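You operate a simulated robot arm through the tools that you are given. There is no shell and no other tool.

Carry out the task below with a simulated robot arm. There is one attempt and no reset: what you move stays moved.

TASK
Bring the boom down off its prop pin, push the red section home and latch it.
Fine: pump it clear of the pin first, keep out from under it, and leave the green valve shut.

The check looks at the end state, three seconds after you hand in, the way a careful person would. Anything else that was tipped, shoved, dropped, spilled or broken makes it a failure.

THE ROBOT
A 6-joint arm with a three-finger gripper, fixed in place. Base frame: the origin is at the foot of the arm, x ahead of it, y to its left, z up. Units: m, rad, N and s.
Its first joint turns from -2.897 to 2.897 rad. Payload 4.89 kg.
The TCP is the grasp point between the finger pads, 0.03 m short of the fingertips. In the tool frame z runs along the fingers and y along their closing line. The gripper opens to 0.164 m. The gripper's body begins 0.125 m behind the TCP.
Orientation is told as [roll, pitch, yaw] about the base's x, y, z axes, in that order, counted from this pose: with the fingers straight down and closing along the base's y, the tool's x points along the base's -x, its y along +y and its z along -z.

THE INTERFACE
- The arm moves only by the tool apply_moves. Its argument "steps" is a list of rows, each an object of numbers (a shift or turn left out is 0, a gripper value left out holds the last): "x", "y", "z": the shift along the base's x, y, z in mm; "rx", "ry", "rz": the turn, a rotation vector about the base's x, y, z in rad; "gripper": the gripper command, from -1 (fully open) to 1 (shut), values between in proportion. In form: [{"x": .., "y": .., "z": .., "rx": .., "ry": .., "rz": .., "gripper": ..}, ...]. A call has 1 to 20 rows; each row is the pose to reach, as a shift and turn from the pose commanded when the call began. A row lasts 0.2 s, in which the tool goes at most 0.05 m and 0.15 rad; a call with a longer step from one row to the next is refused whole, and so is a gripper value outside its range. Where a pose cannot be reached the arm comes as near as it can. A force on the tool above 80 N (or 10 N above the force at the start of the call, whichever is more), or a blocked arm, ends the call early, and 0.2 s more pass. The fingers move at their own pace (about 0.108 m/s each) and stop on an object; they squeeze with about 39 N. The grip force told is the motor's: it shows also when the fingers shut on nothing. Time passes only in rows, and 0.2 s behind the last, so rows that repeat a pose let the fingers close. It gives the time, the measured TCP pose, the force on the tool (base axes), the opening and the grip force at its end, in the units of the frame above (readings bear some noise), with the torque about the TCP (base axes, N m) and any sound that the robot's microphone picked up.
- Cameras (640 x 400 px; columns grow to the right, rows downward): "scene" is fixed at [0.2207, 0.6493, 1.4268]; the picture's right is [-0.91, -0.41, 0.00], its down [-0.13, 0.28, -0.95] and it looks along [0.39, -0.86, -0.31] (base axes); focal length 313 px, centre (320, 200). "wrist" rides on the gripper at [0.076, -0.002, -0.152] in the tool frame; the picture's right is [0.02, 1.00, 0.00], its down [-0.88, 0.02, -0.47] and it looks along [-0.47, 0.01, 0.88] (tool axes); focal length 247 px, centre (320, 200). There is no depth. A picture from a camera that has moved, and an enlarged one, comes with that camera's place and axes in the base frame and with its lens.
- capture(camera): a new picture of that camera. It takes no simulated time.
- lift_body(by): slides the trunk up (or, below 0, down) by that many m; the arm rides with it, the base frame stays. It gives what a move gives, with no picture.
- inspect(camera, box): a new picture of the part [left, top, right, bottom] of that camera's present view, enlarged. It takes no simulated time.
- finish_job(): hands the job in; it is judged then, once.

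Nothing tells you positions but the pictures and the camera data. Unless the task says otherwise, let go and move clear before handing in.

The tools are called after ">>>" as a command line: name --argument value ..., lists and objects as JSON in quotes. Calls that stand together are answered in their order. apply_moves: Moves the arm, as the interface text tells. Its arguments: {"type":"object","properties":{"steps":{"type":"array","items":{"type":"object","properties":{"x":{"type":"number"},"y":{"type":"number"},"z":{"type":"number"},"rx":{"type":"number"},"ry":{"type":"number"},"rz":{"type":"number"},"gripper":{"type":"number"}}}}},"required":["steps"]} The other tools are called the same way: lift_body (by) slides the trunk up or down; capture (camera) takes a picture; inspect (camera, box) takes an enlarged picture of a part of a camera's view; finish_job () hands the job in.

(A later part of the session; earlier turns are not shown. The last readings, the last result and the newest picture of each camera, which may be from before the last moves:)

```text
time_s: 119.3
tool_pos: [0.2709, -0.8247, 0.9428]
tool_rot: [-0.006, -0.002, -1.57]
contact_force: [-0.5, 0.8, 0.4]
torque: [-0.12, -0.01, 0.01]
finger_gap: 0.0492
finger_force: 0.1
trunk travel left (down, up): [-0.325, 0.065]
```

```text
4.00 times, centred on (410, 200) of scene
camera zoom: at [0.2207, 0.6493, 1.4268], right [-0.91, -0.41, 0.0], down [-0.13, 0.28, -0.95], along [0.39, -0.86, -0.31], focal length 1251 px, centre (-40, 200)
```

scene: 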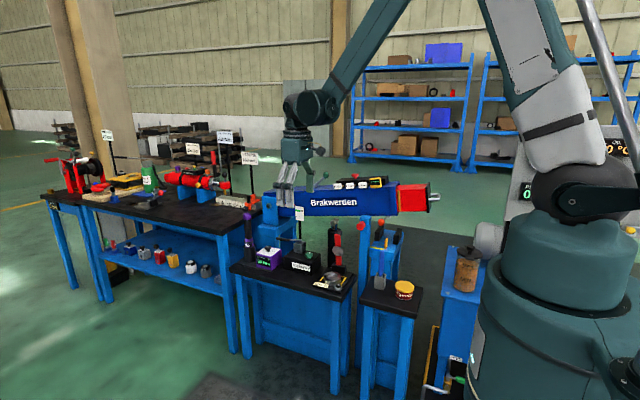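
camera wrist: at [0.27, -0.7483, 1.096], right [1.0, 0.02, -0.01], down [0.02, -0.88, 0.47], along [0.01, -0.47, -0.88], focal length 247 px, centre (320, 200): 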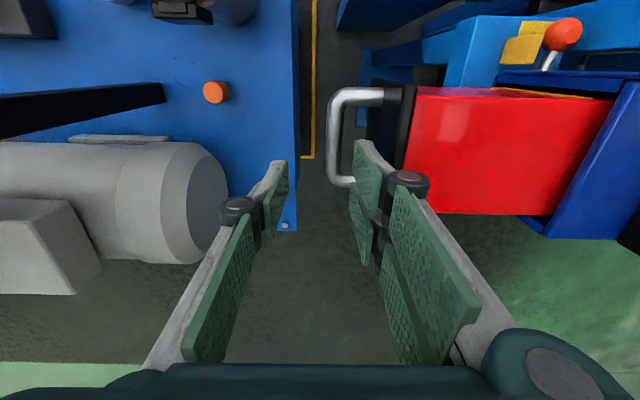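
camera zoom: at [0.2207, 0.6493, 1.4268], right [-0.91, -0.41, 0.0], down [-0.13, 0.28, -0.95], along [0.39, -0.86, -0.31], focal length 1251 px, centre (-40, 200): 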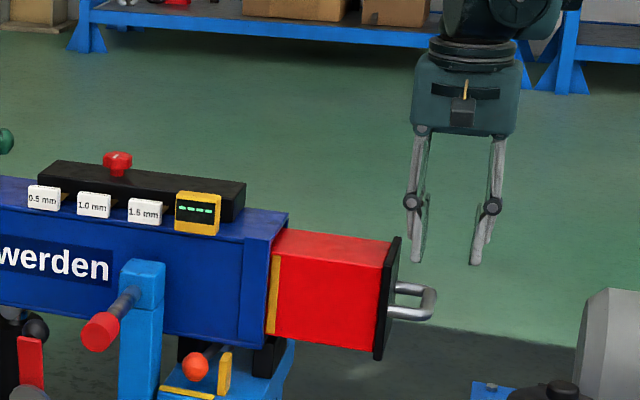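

The crossbar looks closer to (0.284,-0.806,0.866). Adjusting and lowering partway for another check.

>>> apply_moves --steps '[{"x": 7, "y": 10}, {"x": 13, "y": 19, "z": -10}, {"x": 13, "y": 19, "z": -25}]'

>>> capture --camera "wrist"

>>> inspect --camera "scene" --box '[390, 170, 470, 250]'

```text
time_s: 120.2
tool_pos: [0.2842, -0.8068, 0.9252]
tool_rot: [-0.005, -0.006, -1.571]
contact_force: [2.9, 12.2, 59.6]
torque: [0.25, -2.39, 0.43]
finger_gap: 0.0524
finger_force: 2.7
trunk travel left (down, up): [-0.325, 0.065]
stopped in row 3: the force on the tool passed its limit at 95 N (the readings are from after the stop); the commanded pose is now the measured one
```

```text
taken
camera wrist: at [0.2833, -0.731, 1.077], right [1.0, 0.02, 0.0], down [0.02, -0.88, 0.48], along [0.01, -0.48, -0.88], focal length 247 px, centre (320, 200)
```

wrist: 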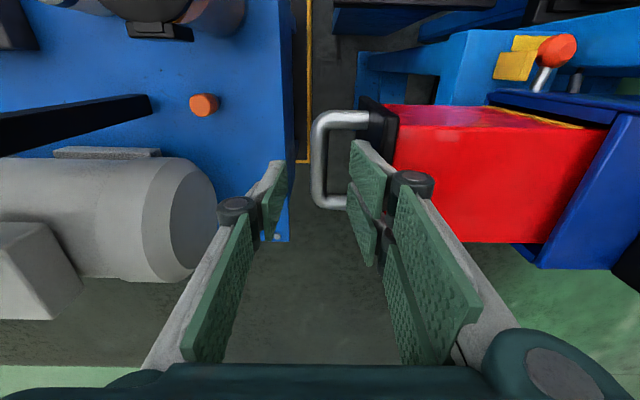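

```text
5.00 times, centred on (430, 210) of scene
camera zoom: at [0.2207, 0.6493, 1.4268], right [-0.91, -0.41, 0.0], down [-0.13, 0.28, -0.95], along [0.39, -0.86, -0.31], focal length 1564 px, centre (-230, 150)
```

zoom: 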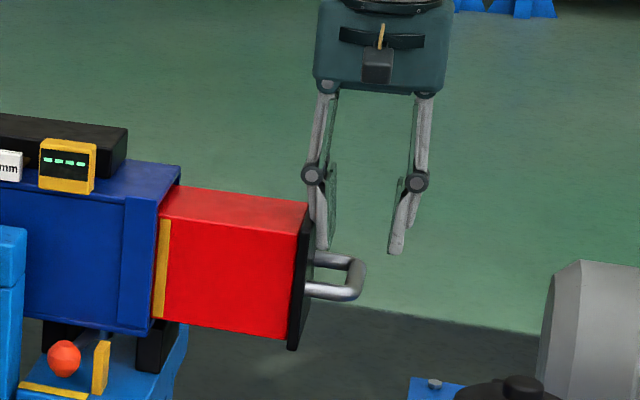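

The right finger landed on top of the end plate (about z 0.895), so my opening was too wide for the gap. I'll lift, narrow to 30 mm, and go in again centred on the bar.

>>> apply_moves --steps '[{"z": 20}, {"z": 30, "gripper": 0.634}, {"z": 30, "x": -2}, {"z": 30, "x": -2}]'

>>> capture --camera "wrist"

>>> inspect --camera "wrist" --box '[250, 60, 450, 230]'

>>> inspect --camera "scene" --box '[360, 170, 460, 250]'

```text
time_s: 121.2
tool_pos: [0.2843, -0.8103, 0.9497]
tool_rot: [-0.005, -0.003, -1.572]
contact_force: [-0.3, -0.4, 0.0]
torque: [0.04, 0.05, -0.03]
finger_gap: 0.03
finger_force: 0.0
trunk travel left (down, up): [-0.325, 0.065]
```

```text
taken
camera wrist: at [0.2833, -0.7342, 1.1017], right [1.0, 0.02, 0.0], down [0.02, -0.88, 0.48], along [0.01, -0.48, -0.88], focal length 247 px, centre (320, 200)
```

wrist: 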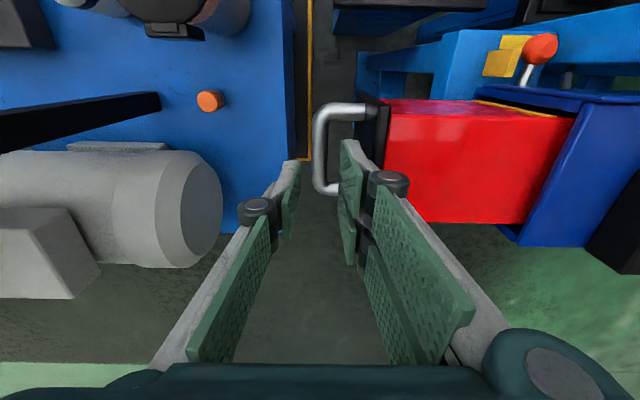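

```text
2.35 times, centred on (350, 145) of wrist
camera zoom: at [0.2833, -0.7342, 1.1017], right [1.0, 0.02, 0.0], down [0.02, -0.88, 0.48], along [0.01, -0.48, -0.88], focal length 581 px, centre (249, 329)
```

zoom: 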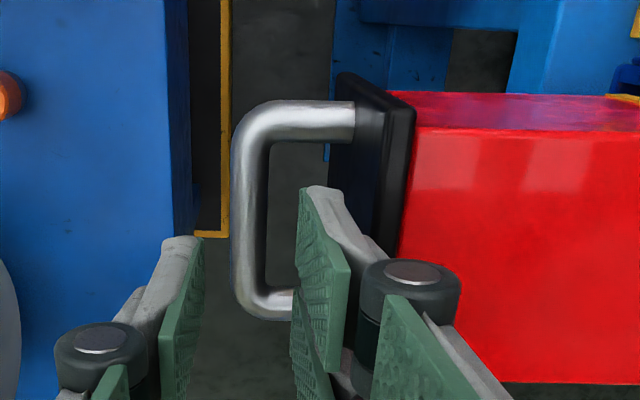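

```text
5.00 times, centred on (410, 210) of scene
camera zoom: at [0.2207, 0.6493, 1.4268], right [-0.91, -0.41, 0.0], down [-0.13, 0.28, -0.95], along [0.39, -0.86, -0.31], focal length 1564 px, centre (-130, 150)
```

zoom: 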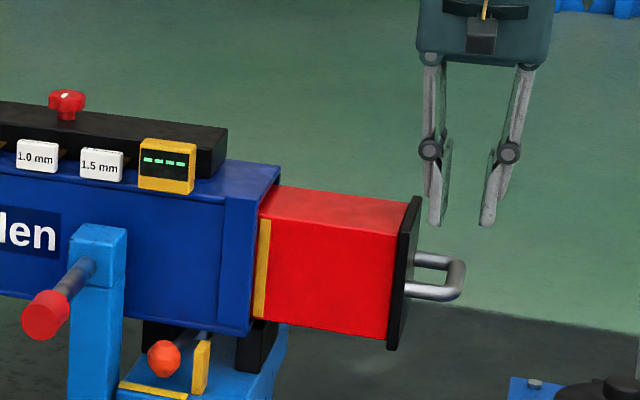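

The bar is centred between the fingers and the plate gap is clear. Descending and gripping the bar.

>>> apply_moves --steps '[{"z": -25}, {"z": -45}, {"z": -65}, {"z": -80}, {"z": -88}, {"z": -88, "gripper": 1}, {"z": -88, "gripper": 1}, {"z": -88, "gripper": 1}]'

>>> capture --camera "wrist"

>>> inspect --camera "scene" --box '[360, 170, 460, 250]'

```text
time_s: 123.0
tool_pos: [0.2826, -0.8096, 0.8607]
tool_rot: [-0.004, -0.004, -1.57]
contact_force: [14.8, -1.7, -0.8]
torque: [-0.46, -0.12, 0.56]
finger_gap: 0.0151
finger_force: 45.0
trunk travel left (down, up): [-0.325, 0.065]
```

```text
taken
camera wrist: at [0.2812, -0.734, 1.0139], right [1.0, 0.02, 0.0], down [0.02, -0.88, 0.48], along [0.01, -0.48, -0.88], focal length 247 px, centre (320, 200)
```

wrist: 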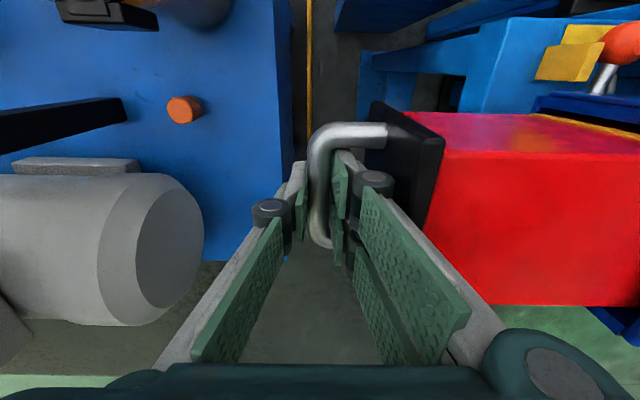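

```text
5.00 times, centred on (410, 210) of scene
camera zoom: at [0.2207, 0.6493, 1.4268], right [-0.91, -0.41, 0.0], down [-0.13, 0.28, -0.95], along [0.39, -0.86, -0.31], focal length 1564 px, centre (-130, 150)
```

zoom: 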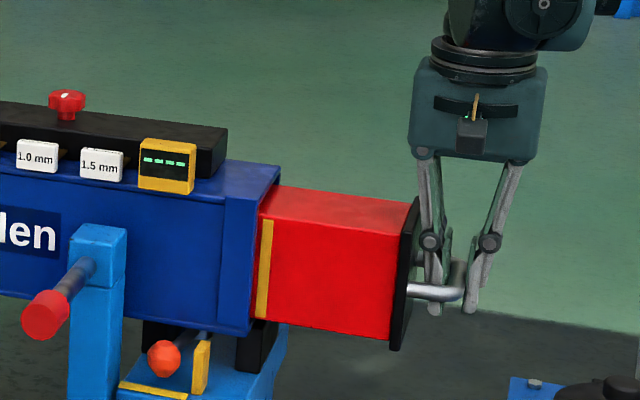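

The bar is gripped. Pushing the red section toward the boom in small steps.

>>> apply_moves --steps '[{"x": 8}, {"x": 16}, {"x": 24}, {"x": 32}]'

>>> inspect --camera "scene" --box '[360, 170, 460, 250]'

```text
time_s: 124.0
tool_pos: [0.3154, -0.8094, 0.8613]
tool_rot: [-0.004, -0.002, -1.572]
contact_force: [-10.4, 17.5, -29.3]
torque: [-0.25, 0.26, 0.48]
finger_gap: 0.0147
finger_force: 45.0
trunk travel left (down, up): [-0.325, 0.065]
```

```text
5.00 times, centred on (410, 210) of scene
camera zoom: at [0.2207, 0.6493, 1.4268], right [-0.91, -0.41, 0.0], down [-0.13, 0.28, -0.95], along [0.39, -0.86, -0.31], focal length 1564 px, centre (-130, 150)
```

zoom: 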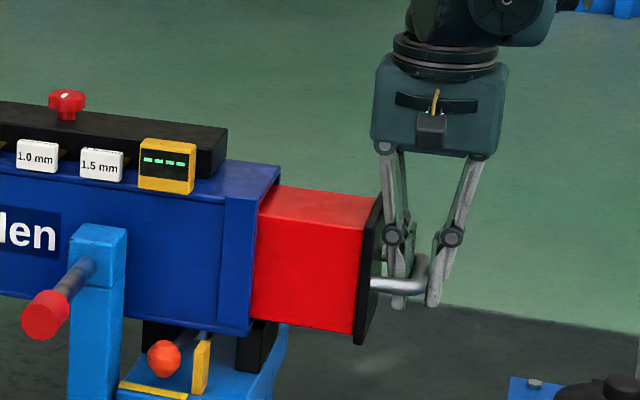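

It slides freely. Continuing, with a small correction in z.

>>> apply_moves --steps '[{"x": 8, "z": -1.5}, {"x": 16, "z": -2}, {"x": 24, "z": -2.5}, {"x": 32, "z": -3}]'

>>> apply_moves --steps '[{"x": 8}, {"x": 16}, {"x": 24}]'

>>> inspect --camera "scene" --box '[360, 170, 460, 250]'

```text
time_s: 125.0
tool_pos: [0.3457, -0.8098, 0.8614]
tool_rot: [-0.002, -0.006, -1.573]
contact_force: [-9.6, -11.8, 38.5]
torque: [0.26, 0.12, 0.91]
finger_gap: 0.0149
finger_force: 44.4
trunk travel left (down, up): [-0.325, 0.065]
```

```text
time_s: 125.8
tool_pos: [0.3706, -0.8097, 0.8597]
tool_rot: [-0.003, -0.004, -1.571]
contact_force: [-10.8, -16.2, 37.4]
torque: [0.32, 0.08, 0.11]
finger_gap: 0.015
finger_force: 44.8
trunk travel left (down, up): [-0.325, 0.065]
```

```text
5.00 times, centred on (410, 210) of scene
camera zoom: at [0.2207, 0.6493, 1.4268], right [-0.91, -0.41, 0.0], down [-0.13, 0.28, -0.95], along [0.39, -0.86, -0.31], focal length 1564 px, centre (-130, 150)
```

zoom: 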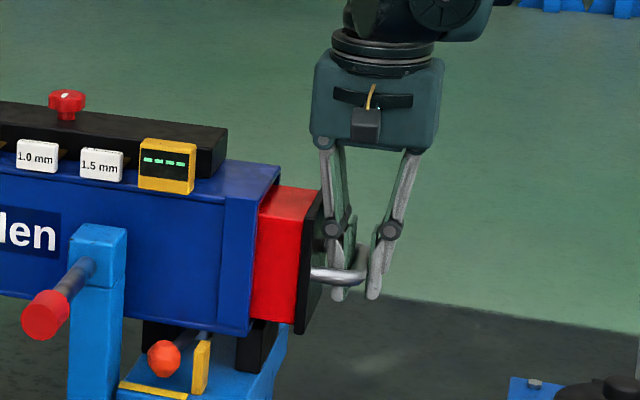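

>>> apply_moves --steps '[{"x": 8, "z": 1}, {"x": 16, "z": 2}, {"x": 24, "z": 2}]'

>>> inspect --camera "scene" --box '[360, 170, 460, 250]'

>>> apply_moves --steps '[{"x": 5}, {"x": 10}, {"x": 15}, {"x": 20}]'

>>> inspect --camera "scene" --box '[360, 170, 460, 250]'

```text
time_s: 126.8
tool_pos: [0.3859, -0.8101, 0.8598]
tool_rot: [-0.007, -0.002, -1.575]
contact_force: [-18.6, -1.8, -5.2]
torque: [-0.99, 0.21, 0.77]
finger_gap: 0.015
finger_force: 45.5
trunk travel left (down, up): [-0.325, 0.065]
stopped in row 3: the force on the tool passed its limit at 84 N (the readings are from after the stop); the commanded pose is now the measured one
```

```text
5.00 times, centred on (410, 210) of scene
camera zoom: at [0.2207, 0.6493, 1.4268], right [-0.91, -0.41, 0.0], down [-0.13, 0.28, -0.95], along [0.39, -0.86, -0.31], focal length 1564 px, centre (-130, 150)
```

zoom: 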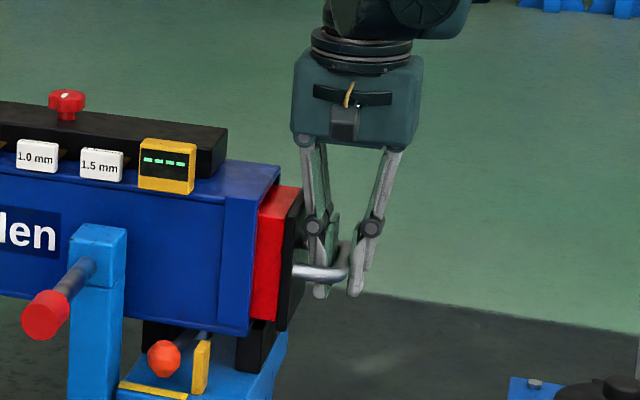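

```text
time_s: 127.3
tool_pos: [0.3862, -0.8085, 0.859]
tool_rot: [-0.017, -0.001, -1.579]
contact_force: [-17.0, -0.7, -0.1]
torque: [-0.56, 0.16, 1.29]
finger_gap: 0.0152
finger_force: 45.2
trunk travel left (down, up): [-0.325, 0.065]
stopped in row 2: the force on the tool passed its limit at 88 N (the readings are from after the stop); the commanded pose is now the measured one
```

```text
5.00 times, centred on (410, 210) of scene
camera zoom: at [0.2207, 0.6493, 1.4268], right [-0.91, -0.41, 0.0], down [-0.13, 0.28, -0.95], along [0.39, -0.86, -0.31], focal length 1564 px, centre (-130, 150)
```

zoom: 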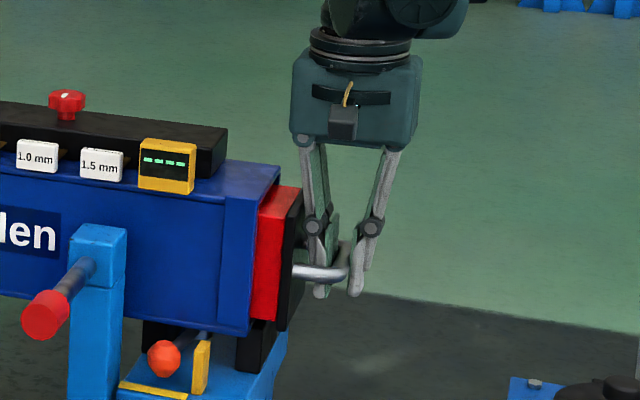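

It has come to a firm stop after about 104 mm of travel, with 25 mm of red still showing. I'll release the bar, rise, and check whether that is home and how the latch lever works.

>>> apply_moves --steps '[{"gripper": 0.65}, {"gripper": 0.65}, {"z": 30}, {"z": 70}, {"z": 115}, {"z": 160}, {"z": 190, "y": 30, "x": 0}, {"z": 200, "y": 75}, {"z": 200, "y": 120}, {"z": 200, "y": 165}, {"z": 200, "y": 210, "gripper": -1}, {"z": 200, "y": 255}, {"z": 200, "y": 300}]'

>>> capture --camera "wrist"

>>> inspect --camera "scene" --box '[340, 170, 440, 260]'

```text
time_s: 130.1
tool_pos: [0.3881, -0.5098, 1.0615]
tool_rot: [-0.015, 0.0, -1.58]
contact_force: [0.6, -0.8, 0.3]
torque: [0.14, 0.01, -0.02]
finger_gap: 0.1639
finger_force: 0.1
trunk travel left (down, up): [-0.325, 0.065]
```

```text
taken
camera wrist: at [0.3897, -0.4352, 1.2155], right [1.0, 0.01, -0.02], down [0.02, -0.88, 0.47], along [-0.01, -0.47, -0.88], focal length 247 px, centre (320, 200)
```

wrist: 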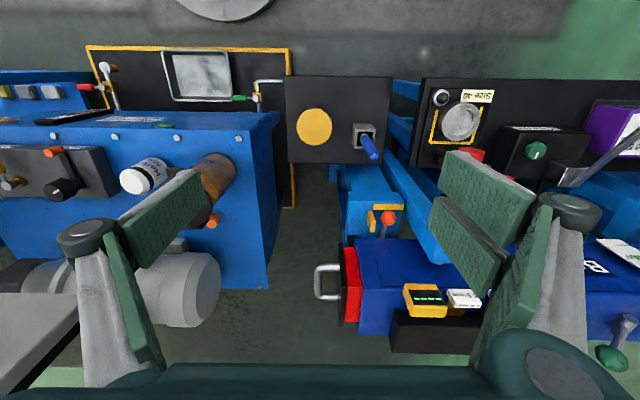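

```text
4.44 times, centred on (390, 215) of scene
camera zoom: at [0.2207, 0.6493, 1.4268], right [-0.91, -0.41, 0.0], down [-0.13, 0.28, -0.95], along [0.39, -0.86, -0.31], focal length 1390 px, centre (9, 133)
```

zoom: 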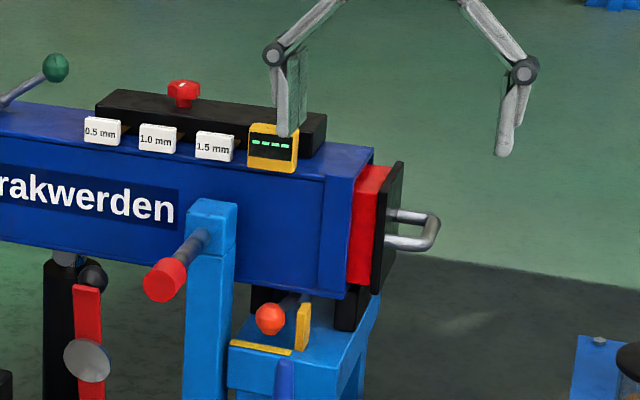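

The red section stays where I put it. Now I want a low, level view of the lever's pivot under the nose. I'll go to a pose that is reachable with tilt and lower the trunk.

>>> apply_moves --steps '[{"y": 45, "x": 20}, {"y": 90, "x": 40, "rx": -0.1}, {"y": 135, "x": 60, "rx": -0.22}, {"y": 180, "x": 80, "rx": -0.34}, {"y": 215, "x": 100, "rx": -0.46}, {"y": 215, "x": 115, "rx": -0.58}, {"y": 215, "x": 120, "rx": -0.7}, {"y": 215, "x": 120, "rx": -0.82}]'

>>> lift_body --by -0.22

>>> capture --camera "wrist"

>>> inspect --camera "wrist" --box '[280, 120, 380, 220]'

```text
time_s: 131.9
tool_pos: [0.5142, -0.2962, 1.0709]
tool_rot: [-0.009, -0.818, -1.584]
contact_force: [-1.0, -0.2, 1.1]
torque: [0.07, -0.07, 0.0]
finger_gap: 0.1638
finger_force: 0.1
out of reach, approached as far as the arm can: row 8
trunk travel left (down, up): [-0.325, 0.065]
```

```text
time_s: 134.2
tool_pos: [0.5132, -0.2954, 0.8501]
tool_rot: [-0.011, -0.816, -1.583]
contact_force: [0.4, 0.2, -0.6]
torque: [-0.04, 0.02, 0.0]
finger_gap: 0.164
finger_force: 0.0
trunk travel left (down, up): [-0.105, 0.285]
```

```text
taken
camera wrist: at [0.5156, -0.1332, 0.899], right [1.0, 0.0, -0.02], down [0.02, -0.26, 0.97], along [-0.01, -0.97, -0.26], focal length 247 px, centre (320, 200)
```

wrist: 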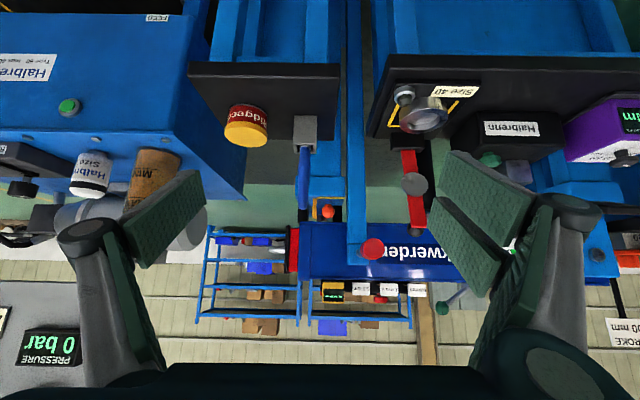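

```text
4.00 times, centred on (330, 170) of wrist
camera zoom: at [0.5156, -0.1332, 0.899], right [1.0, 0.0, -0.02], down [0.02, -0.26, 0.97], along [-0.01, -0.97, -0.26], focal length 988 px, centre (280, 320)
```

zoom: 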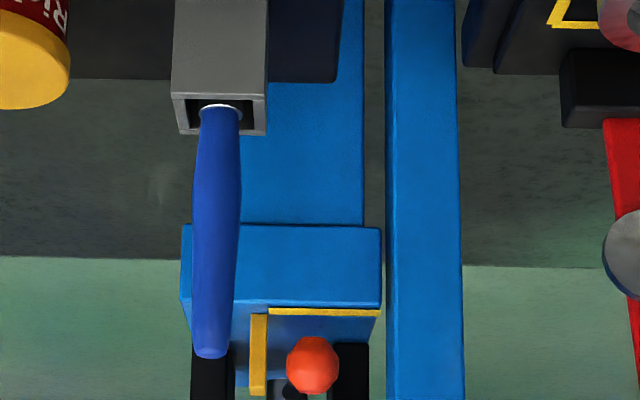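

>>> inspect --camera "wrist" --box '[295, 190, 355, 230]'

>>> inspect --camera "wrist" --box '[280, 200, 480, 310]'

```text
10.00 times, centred on (325, 210) of wrist
camera zoom: at [0.5156, -0.1332, 0.899], right [1.0, 0.0, -0.02], down [0.02, -0.26, 0.97], along [-0.01, -0.97, -0.26], focal length 2470 px, centre (270, 100)
```

zoom: 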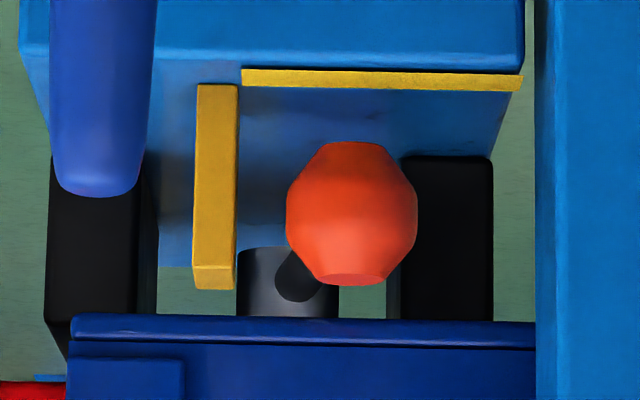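

```text
3.20 times, centred on (380, 255) of wrist
camera zoom: at [0.5156, -0.1332, 0.899], right [1.0, 0.0, -0.02], down [0.02, -0.26, 0.97], along [-0.01, -0.97, -0.26], focal length 790 px, centre (128, 24)
```

zoom: 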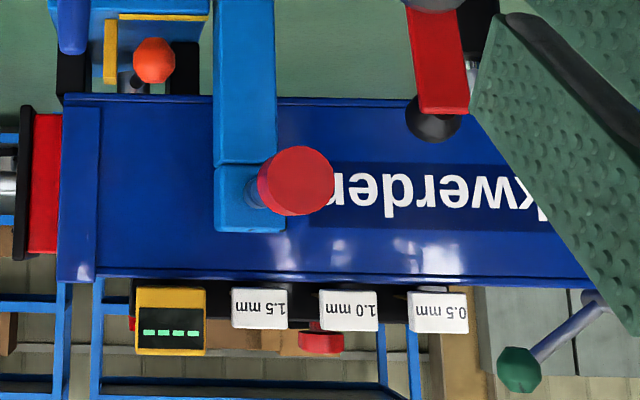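

This view is clear. The lever is a horizontal arm on a vertical boss under the nose (pivot near (0.513,-0.81)), with its ball at (0.530,-0.726,0.768). A yellow strip on the stand marks its swing toward +x and a yellow upright sits on the -x side. I'll come down from above with closed fingers on the ball's -x side and try it gently toward +x.

>>> lift_body --by 0.22

>>> apply_moves --steps '[{"rx": 0.14, "gripper": 1}, {"rx": 0.28}, {"rx": 0.42}, {"rx": 0.56}, {"rx": 0.7}, {"rx": 0.816}, {"rx": 0.816, "y": -45}, {"rx": 0.816, "y": -90}, {"rx": 0.816, "y": -135}, {"rx": 0.816, "y": -180}, {"rx": 0.816, "y": -225}, {"rx": 0.816, "y": -270}, {"rx": 0.816, "y": -310}, {"rx": 0.816, "y": -350}, {"rx": 0.816, "y": -390}, {"rx": 0.816, "y": -409, "x": -14}]'

>>> capture --camera "wrist"

```text
time_s: 136.6
tool_pos: [0.5128, -0.2957, 1.07]
tool_rot: [-0.01, -0.818, -1.582]
contact_force: [-0.5, 0.1, 0.8]
torque: [-0.03, 0.0, -0.01]
finger_gap: 0.164
finger_force: 0.1
trunk travel left (down, up): [-0.325, 0.065]
```

```text
time_s: 140.0
tool_pos: [0.4995, -0.7061, 1.0703]
tool_rot: [-0.018, -0.002, -1.579]
contact_force: [0.4, -1.4, -1.0]
torque: [0.06, 0.09, 0.03]
finger_gap: 0.0
finger_force: 38.4
trunk travel left (down, up): [-0.325, 0.065]
```

```text
taken
camera wrist: at [0.5016, -0.6304, 1.223], right [1.0, 0.01, -0.02], down [0.02, -0.88, 0.47], along [-0.01, -0.47, -0.88], focal length 247 px, centre (320, 200)
```

wrist: 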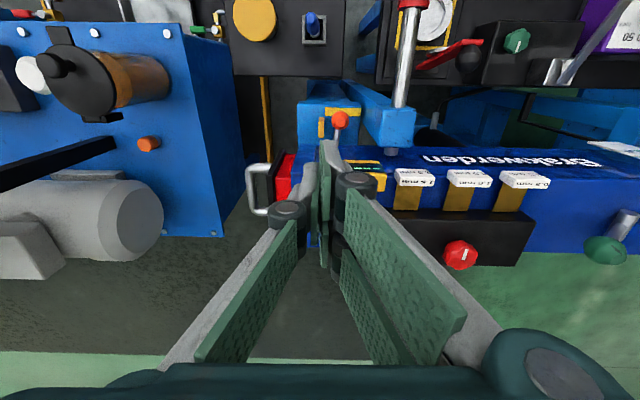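

>>> inspect --camera "wrist" --box '[290, 85, 400, 155]'

>>> inspect --camera "scene" --box '[350, 190, 420, 260]'

```text
5.71 times, centred on (345, 120) of wrist
camera zoom: at [0.5016, -0.6304, 1.223], right [1.0, 0.01, -0.02], down [0.02, -0.88, 0.47], along [-0.01, -0.47, -0.88], focal length 1411 px, centre (177, 657)
```

zoom: 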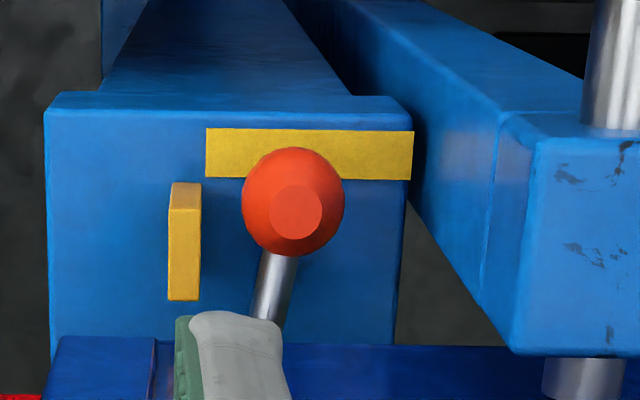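

```text
5.71 times, centred on (385, 225) of scene
camera zoom: at [0.2207, 0.6493, 1.4268], right [-0.91, -0.41, 0.0], down [-0.13, 0.28, -0.95], along [0.39, -0.86, -0.31], focal length 1787 px, centre (-51, 57)
```

zoom: 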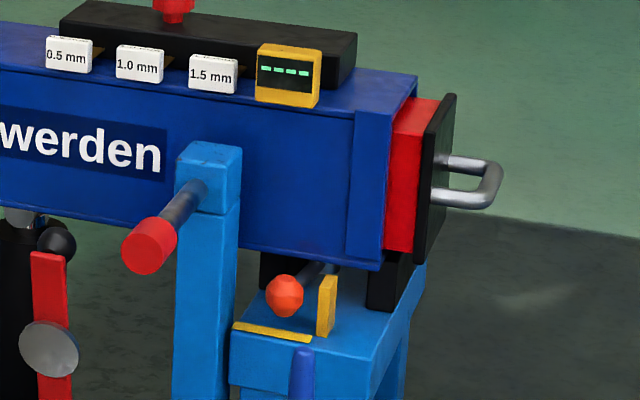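

The upright occupies x 0.492–0.502, y -0.712 to -0.740, so I must come down just in front of it. Target is (0.497,-0.692) with the fingertips at ball height.

>>> apply_moves --steps '[{"x": -2, "y": 14, "z": -40, "gripper": 1}, {"x": -2, "y": 14, "z": -85}, {"x": -2, "y": 14, "z": -130}, {"x": -2, "y": 14, "z": -175}, {"x": -2, "y": 14, "z": -215}, {"x": -2, "y": 14, "z": -240}]'

>>> capture --camera "wrist"

>>> inspect --camera "scene" --box '[350, 190, 420, 260]'

```text
time_s: 141.4
tool_pos: [0.4964, -0.693, 0.8308]
tool_rot: [-0.017, -0.001, -1.579]
contact_force: [0.3, -0.2, 0.3]
torque: [0.0, 0.0, -0.01]
finger_gap: 0.0
finger_force: 38.2
trunk travel left (down, up): [-0.325, 0.065]
```

```text
taken
camera wrist: at [0.4972, -0.6168, 0.9829], right [1.0, 0.01, -0.02], down [0.02, -0.88, 0.47], along [-0.01, -0.47, -0.88], focal length 247 px, centre (320, 200)
```

wrist: 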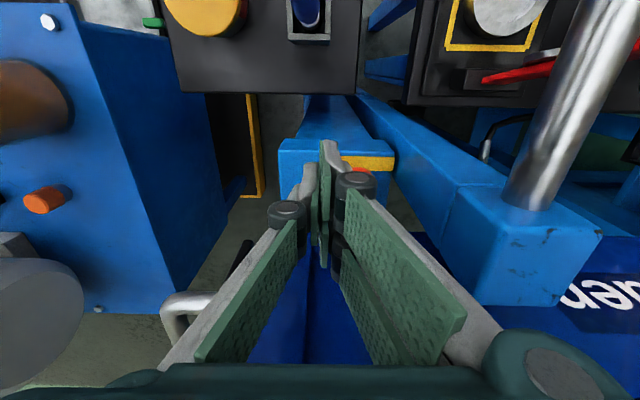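

```text
5.71 times, centred on (385, 225) of scene
camera zoom: at [0.2207, 0.6493, 1.4268], right [-0.91, -0.41, 0.0], down [-0.13, 0.28, -0.95], along [0.39, -0.86, -0.31], focal length 1787 px, centre (-51, 57)
```

zoom: 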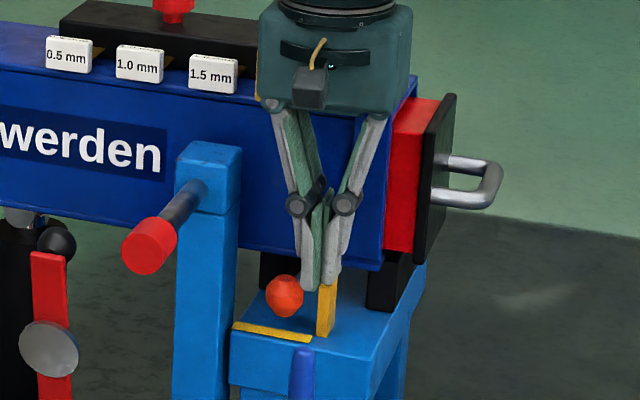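

The fingertips are beside the ball and in front of the upright. Lowering the last bit and pushing gently toward +x.

>>> apply_moves --steps '[{"z": -15}, {"z": -30}, {"z": -38}]'

>>> inspect --camera "scene" --box '[350, 190, 420, 260]'

>>> apply_moves --steps '[{"x": 5}, {"x": 10}, {"x": 14}]'

>>> inspect --camera "scene" --box '[350, 190, 420, 260]'

```text
time_s: 142.0
tool_pos: [0.497, -0.6926, 0.8119]
tool_rot: [-0.013, -0.007, -1.58]
contact_force: [-4.7, 10.4, 72.1]
torque: [-1.59, 0.09, -0.05]
finger_gap: 0.0001
finger_force: 38.7
trunk travel left (down, up): [-0.325, 0.065]
stopped in row 2: the force on the tool passed its limit at 122 N (the readings are from after the stop); the commanded pose is now the measured one
```

```text
5.71 times, centred on (385, 225) of scene
camera zoom: at [0.2207, 0.6493, 1.4268], right [-0.91, -0.41, 0.0], down [-0.13, 0.28, -0.95], along [0.39, -0.86, -0.31], focal length 1787 px, centre (-51, 57)
```

zoom: 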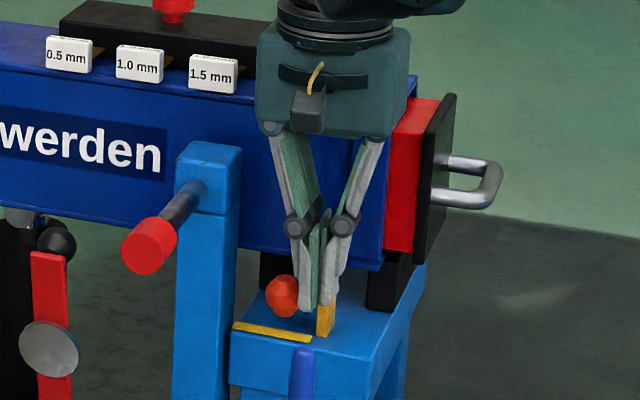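

```text
time_s: 142.3
tool_pos: [0.4959, -0.6923, 0.8121]
tool_rot: [-0.018, -0.007, -1.582]
contact_force: [-4.2, 8.3, 65.1]
torque: [-1.4, 0.08, -0.06]
finger_gap: 0.0001
finger_force: 38.8
trunk travel left (down, up): [-0.325, 0.065]
stopped in row 1: the force on the tool passed its limit at 85 N (the readings are from after the stop); the commanded pose is now the measured one
```

```text
5.71 times, centred on (385, 225) of scene
camera zoom: at [0.2207, 0.6493, 1.4268], right [-0.91, -0.41, 0.0], down [-0.13, 0.28, -0.95], along [0.39, -0.86, -0.31], focal length 1787 px, centre (-51, 57)
```

zoom: 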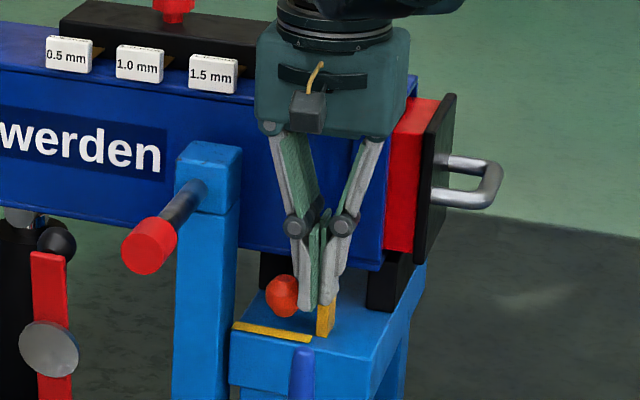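

The fingertips touched the top of the upright, which is further forward than I estimated. I'll lift off, shift 9 mm toward +y, and try again so I only contact the front-left of the ball.

>>> apply_moves --steps '[{"z": 10}, {"z": 30}, {"z": 30, "y": 9}, {"z": 30, "y": 9}]'

>>> inspect --camera "scene" --box '[365, 225, 405, 255]'

>>> apply_moves --steps '[{"z": -12}, {"z": -24}, {"z": -36}, {"z": -46}]'

>>> inspect --camera "scene" --box '[360, 210, 420, 260]'

```text
time_s: 143.3
tool_pos: [0.4983, -0.6839, 0.8359]
tool_rot: [-0.018, -0.003, -1.58]
contact_force: [0.3, 0.9, -0.2]
torque: [0.02, 0.0, -0.02]
finger_gap: 0.0002
finger_force: 38.5
trunk travel left (down, up): [-0.325, 0.065]
```

```text
13.33 times, centred on (385, 240) of scene
camera zoom: at [0.2207, 0.6493, 1.4268], right [-0.91, -0.41, 0.0], down [-0.13, 0.28, -0.95], along [0.39, -0.86, -0.31], focal length 4170 px, centre (-547, -333)
```

zoom: 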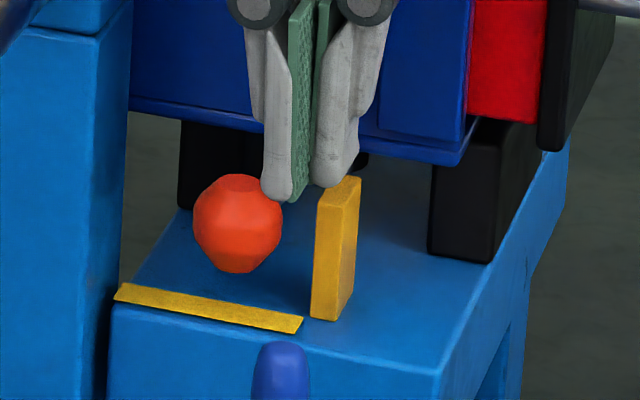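

```text
time_s: 144.1
tool_pos: [0.4967, -0.6835, 0.8118]
tool_rot: [-0.016, -0.011, -1.578]
contact_force: [-9.0, 9.7, 65.3]
torque: [-1.72, 0.13, -0.29]
finger_gap: 0.0001
finger_force: 39.3
trunk travel left (down, up): [-0.325, 0.065]
stopped in row 3: the force on the tool passed its limit at 114 N (the readings are from after the stop); the commanded pose is now the measured one
```

```text
8.00 times, centred on (390, 235) of scene
camera zoom: at [0.2207, 0.6493, 1.4268], right [-0.91, -0.41, 0.0], down [-0.13, 0.28, -0.95], along [0.39, -0.86, -0.31], focal length 2502 px, centre (-240, -80)
```

zoom: 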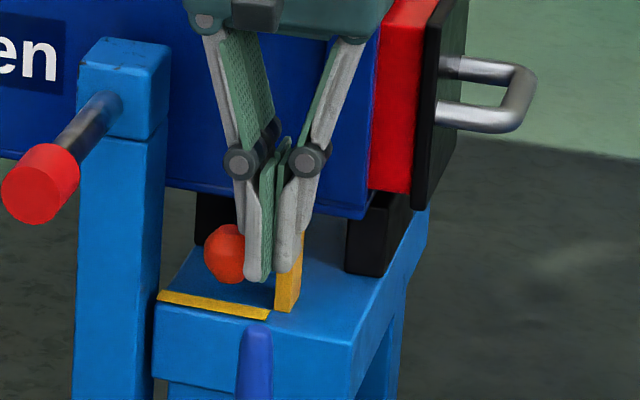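

The contact torque places the touch at y≈-0.71, which is the upright's front edge, so the finger reaches further back than I assumed. I'll lift and shift another 7 mm toward +y.

>>> apply_moves --steps '[{"z": 10}, {"z": 25}, {"z": 25, "y": 7}, {"z": 25, "y": 7}, {"z": 10, "y": 7}, {"z": -4, "y": 7}, {"z": -16, "y": 7}]'

>>> inspect --camera "scene" --box '[365, 220, 405, 250]'

```text
time_s: 145.7
tool_pos: [0.4999, -0.6787, 0.7913]
tool_rot: [-0.015, -0.008, -1.579]
contact_force: [-0.1, -0.3, 0.2]
torque: [0.04, 0.0, -0.02]
finger_gap: 0.0001
finger_force: 39.0
trunk travel left (down, up): [-0.325, 0.065]
```

```text
13.33 times, centred on (385, 235) of scene
camera zoom: at [0.2207, 0.6493, 1.4268], right [-0.91, -0.41, 0.0], down [-0.13, 0.28, -0.95], along [0.39, -0.86, -0.31], focal length 4170 px, centre (-547, -267)
```

zoom: 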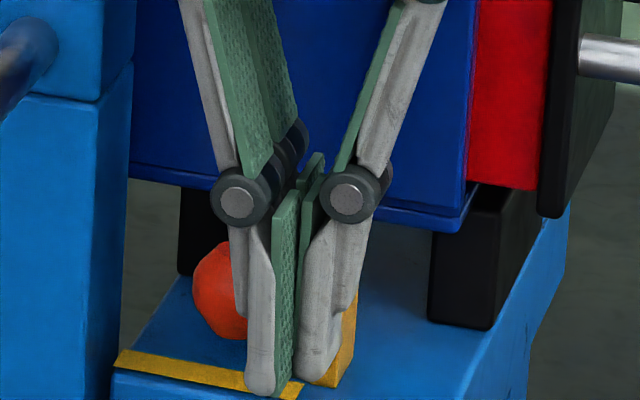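

Clear now. Pushing gently toward +x.

>>> apply_moves --steps '[{"x": 4}, {"x": 8}, {"x": 12}]'

>>> inspect --camera "scene" --box '[365, 220, 405, 250]'

```text
time_s: 146.5
tool_pos: [0.5012, -0.6786, 0.7913]
tool_rot: [-0.02, -0.006, -1.589]
contact_force: [-32.9, 0.3, 0.8]
torque: [-0.15, -5.67, -1.62]
finger_gap: 0.0002
finger_force: 38.6
trunk travel left (down, up): [-0.325, 0.065]
stopped in row 3: the force on the tool passed its limit at 84 N (the readings are from after the stop); the commanded pose is now the measured one
```

```text
13.33 times, centred on (385, 235) of scene
camera zoom: at [0.2207, 0.6493, 1.4268], right [-0.91, -0.41, 0.0], down [-0.13, 0.28, -0.95], along [0.39, -0.86, -0.31], focal length 4170 px, centre (-547, -267)
```

zoom: 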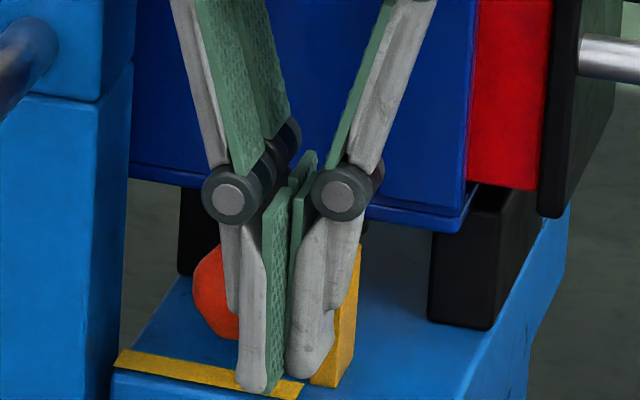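

The block is not at the fingers: the torque says the contact is about 0.17 m up, on the gripper body or wrist. I'll back off and look.

>>> apply_moves --steps '[{"x": -4}, {"x": -6}]'

>>> inspect --camera "scene" --box '[330, 150, 430, 250]'

>>> capture --camera "wrist"

```text
time_s: 147.1
tool_pos: [0.5013, -0.6791, 0.7908]
tool_rot: [-0.021, -0.008, -1.585]
contact_force: [-0.1, 0.1, 0.5]
torque: [-0.02, -0.03, 0.02]
finger_gap: 0.0
finger_force: 38.7
trunk travel left (down, up): [-0.325, 0.065]
```

```text
4.00 times, centred on (380, 200) of scene
camera zoom: at [0.2207, 0.6493, 1.4268], right [-0.91, -0.41, 0.0], down [-0.13, 0.28, -0.95], along [0.39, -0.86, -0.31], focal length 1251 px, centre (80, 200)
```

zoom: 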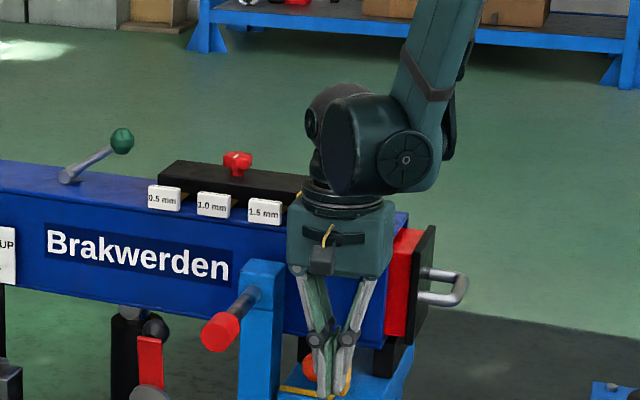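

```text
taken
camera wrist: at [0.5027, -0.6024, 0.9428], right [1.0, 0.01, -0.02], down [0.02, -0.88, 0.48], along [-0.01, -0.48, -0.88], focal length 247 px, centre (320, 200)
```

wrist: 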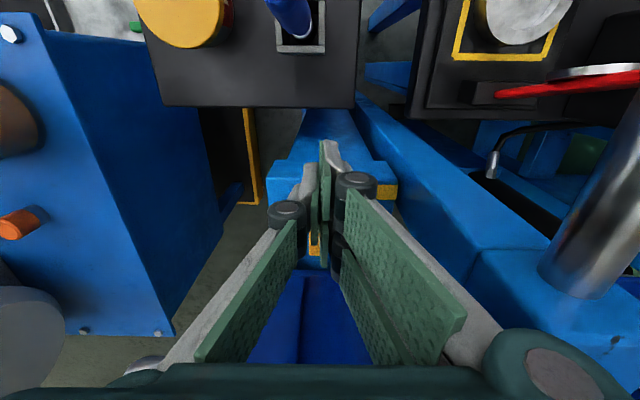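

The gripper body was touching the small display on the boom's edge. I'll lift away, tilt the tool so the body leans toward +y (clear of both the display and the pin), and come back to the ball.

>>> apply_moves --steps '[{"z": 20, "x": -4}, {"z": 45, "x": -4, "y": 10}, {"z": 70, "x": -4, "y": 20}, {"z": 80, "x": -4, "y": 20, "rx": -0.13}, {"z": 80, "x": -4, "y": 20, "rx": -0.26}, {"z": 80, "x": -4, "y": 20, "rx": -0.39}, {"z": 80, "x": -4, "y": 20, "rx": -0.5}]'

>>> inspect --camera "scene" --box '[330, 160, 430, 260]'

>>> capture --camera "wrist"

```text
time_s: 148.7
tool_pos: [0.4957, -0.6584, 0.8694]
tool_rot: [-0.011, -0.51, -1.589]
contact_force: [-1.0, 0.0, 0.4]
torque: [0.03, 0.0, 0.0]
finger_gap: 0.0001
finger_force: 38.5
trunk travel left (down, up): [-0.325, 0.065]
```

```text
4.00 times, centred on (380, 210) of scene
camera zoom: at [0.2207, 0.6493, 1.4268], right [-0.91, -0.41, 0.0], down [-0.13, 0.28, -0.95], along [0.39, -0.86, -0.31], focal length 1251 px, centre (80, 160)
```

zoom: 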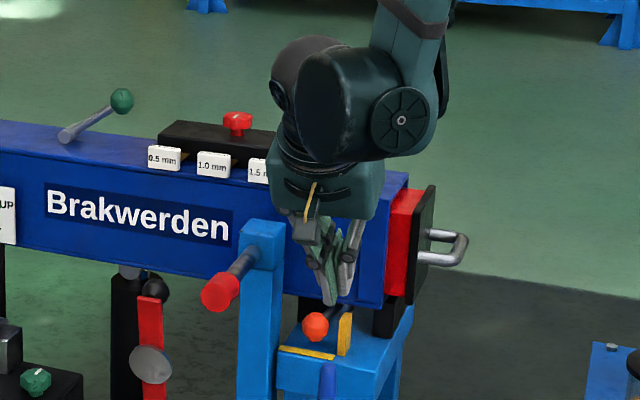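

```text
taken
camera wrist: at [0.4979, -0.5189, 0.9664], right [1.0, 0.0, -0.02], down [0.01, -0.54, 0.84], along [-0.01, -0.84, -0.54], focal length 247 px, centre (320, 200)
```

wrist: 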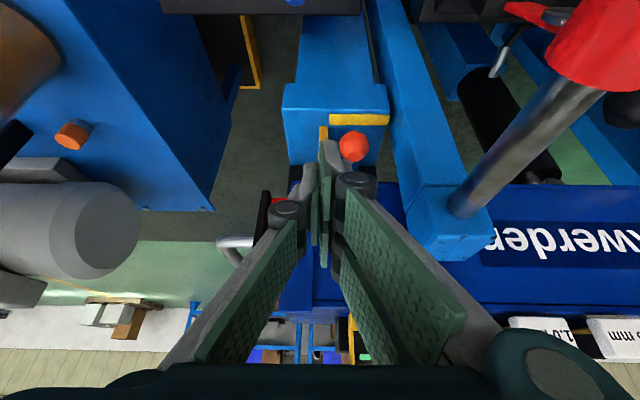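

Now lower in front of the upright beside the ball.

>>> apply_moves --steps '[{"y": 0, "z": -30}, {"y": -3, "z": -60}, {"y": -6, "z": -78}, {"y": -10, "z": -85}]'

>>> inspect --camera "scene" --box '[365, 220, 405, 250]'

>>> inspect --camera "scene" --box '[330, 160, 430, 260]'

>>> capture --camera "wrist"

```text
time_s: 149.7
tool_pos: [0.5125, -0.6813, 0.8005]
tool_rot: [-0.011, -0.506, -1.589]
contact_force: [-9.7, 15.4, 23.7]
torque: [-0.34, -0.1, -0.08]
finger_gap: 0.0
finger_force: 39.4
out of reach, approached as far as the arm can: row 2, 3, 4
trunk travel left (down, up): [-0.325, 0.065]
```

```text
13.33 times, centred on (385, 235) of scene
camera zoom: at [0.2207, 0.6493, 1.4268], right [-0.91, -0.41, 0.0], down [-0.13, 0.28, -0.95], along [0.39, -0.86, -0.31], focal length 4170 px, centre (-547, -267)
```

zoom: 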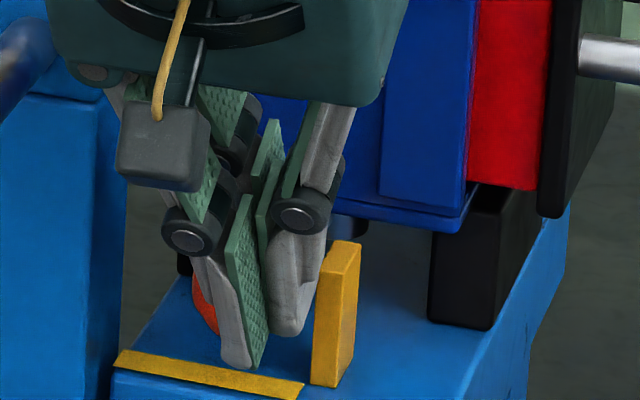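

```text
4.00 times, centred on (380, 210) of scene
camera zoom: at [0.2207, 0.6493, 1.4268], right [-0.91, -0.41, 0.0], down [-0.13, 0.28, -0.95], along [0.39, -0.86, -0.31], focal length 1251 px, centre (80, 160)
```

zoom: 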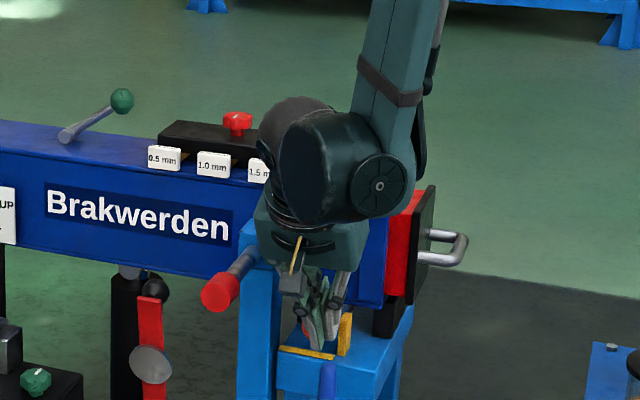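

```text
taken
camera wrist: at [0.5149, -0.5432, 0.8967], right [1.0, 0.0, -0.02], down [0.02, -0.54, 0.84], along [-0.02, -0.84, -0.54], focal length 247 px, centre (320, 200)
```

wrist: 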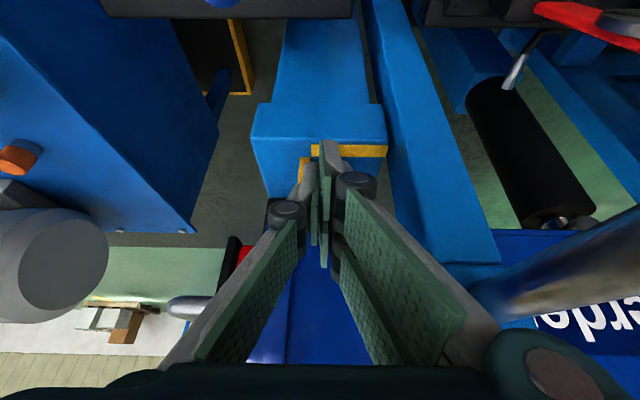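

At this tilt the arm is folded to its limit. I'll lift clear, lower the trunk by 0.15 m to give it room, and approach again.

>>> apply_moves --steps '[{"z": 30}, {"z": 70, "y": 10}, {"z": 110, "y": 20}, {"z": 150, "y": 30}, {"z": 190, "y": 40}, {"z": 225, "y": 50}]'

>>> lift_body --by -0.16

>>> inspect --camera "scene" --box '[330, 160, 430, 260]'

>>> capture --camera "wrist"

```text
time_s: 151.1
tool_pos: [0.5109, -0.6346, 1.0247]
tool_rot: [-0.011, -0.507, -1.589]
contact_force: [0.5, -0.7, 0.8]
torque: [0.03, 0.01, -0.03]
finger_gap: 0.0001
finger_force: 39.3
trunk travel left (down, up): [-0.325, 0.065]
```

```text
time_s: 152.9
tool_pos: [0.5095, -0.6345, 0.8647]
tool_rot: [-0.011, -0.509, -1.589]
contact_force: [-0.4, -0.1, -0.8]
torque: [-0.02, 0.01, -0.02]
finger_gap: 0.0
finger_force: 38.6
trunk travel left (down, up): [-0.165, 0.225]
```

```text
4.00 times, centred on (380, 210) of scene
camera zoom: at [0.2207, 0.6493, 1.4268], right [-0.91, -0.41, 0.0], down [-0.13, 0.28, -0.95], along [0.39, -0.86, -0.31], focal length 1251 px, centre (80, 160)
```

zoom: 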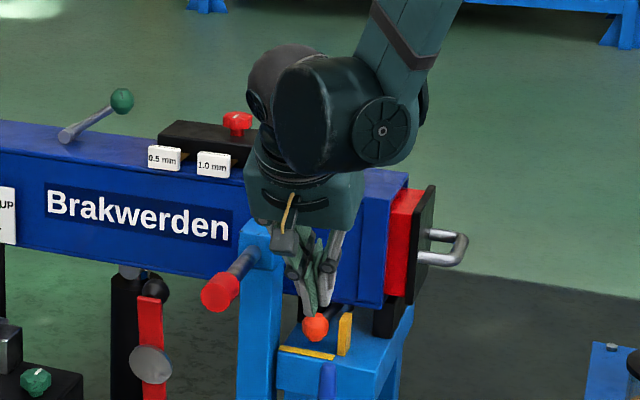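

```text
taken
camera wrist: at [0.5137, -0.4943, 0.961], right [1.0, 0.0, -0.02], down [0.01, -0.54, 0.84], along [-0.01, -0.84, -0.54], focal length 247 px, centre (320, 200)
```

wrist: 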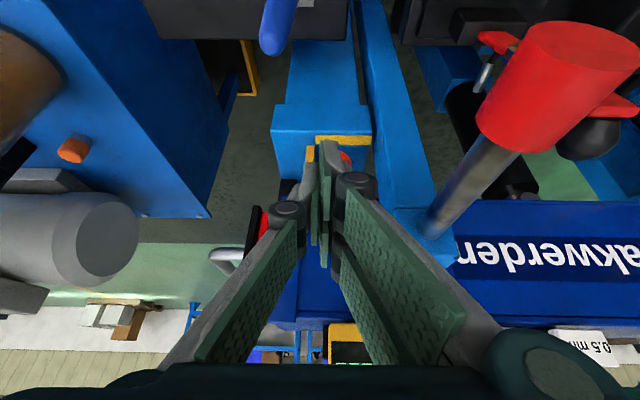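

The ball hasn't moved. Approaching again from here.

>>> apply_moves --steps '[{"x": -13, "y": -5, "z": -25}, {"x": -13, "y": -15, "z": -50}, {"x": -13, "y": -25, "z": -70}, {"x": -13, "y": -33, "z": -82}]'

>>> inspect --camera "scene" --box '[365, 220, 405, 250]'

```text
time_s: 153.9
tool_pos: [0.4981, -0.6685, 0.7838]
tool_rot: [-0.01, -0.507, -1.588]
contact_force: [-0.5, 0.2, 0.7]
torque: [-0.02, -0.03, -0.01]
finger_gap: 0.0
finger_force: 38.8
trunk travel left (down, up): [-0.165, 0.225]
```

```text
13.33 times, centred on (385, 235) of scene
camera zoom: at [0.2207, 0.6493, 1.4268], right [-0.91, -0.41, 0.0], down [-0.13, 0.28, -0.95], along [0.39, -0.86, -0.31], focal length 4170 px, centre (-547, -267)
```

zoom: 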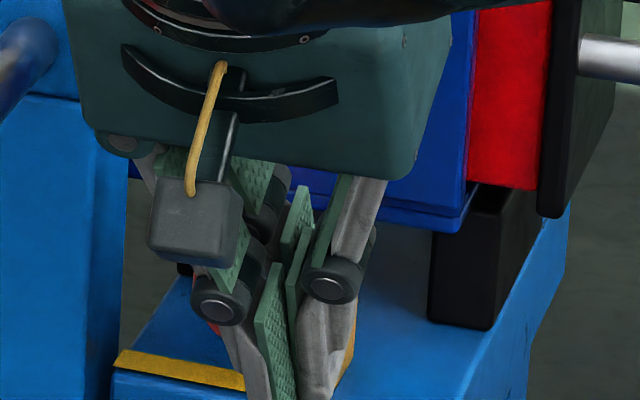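

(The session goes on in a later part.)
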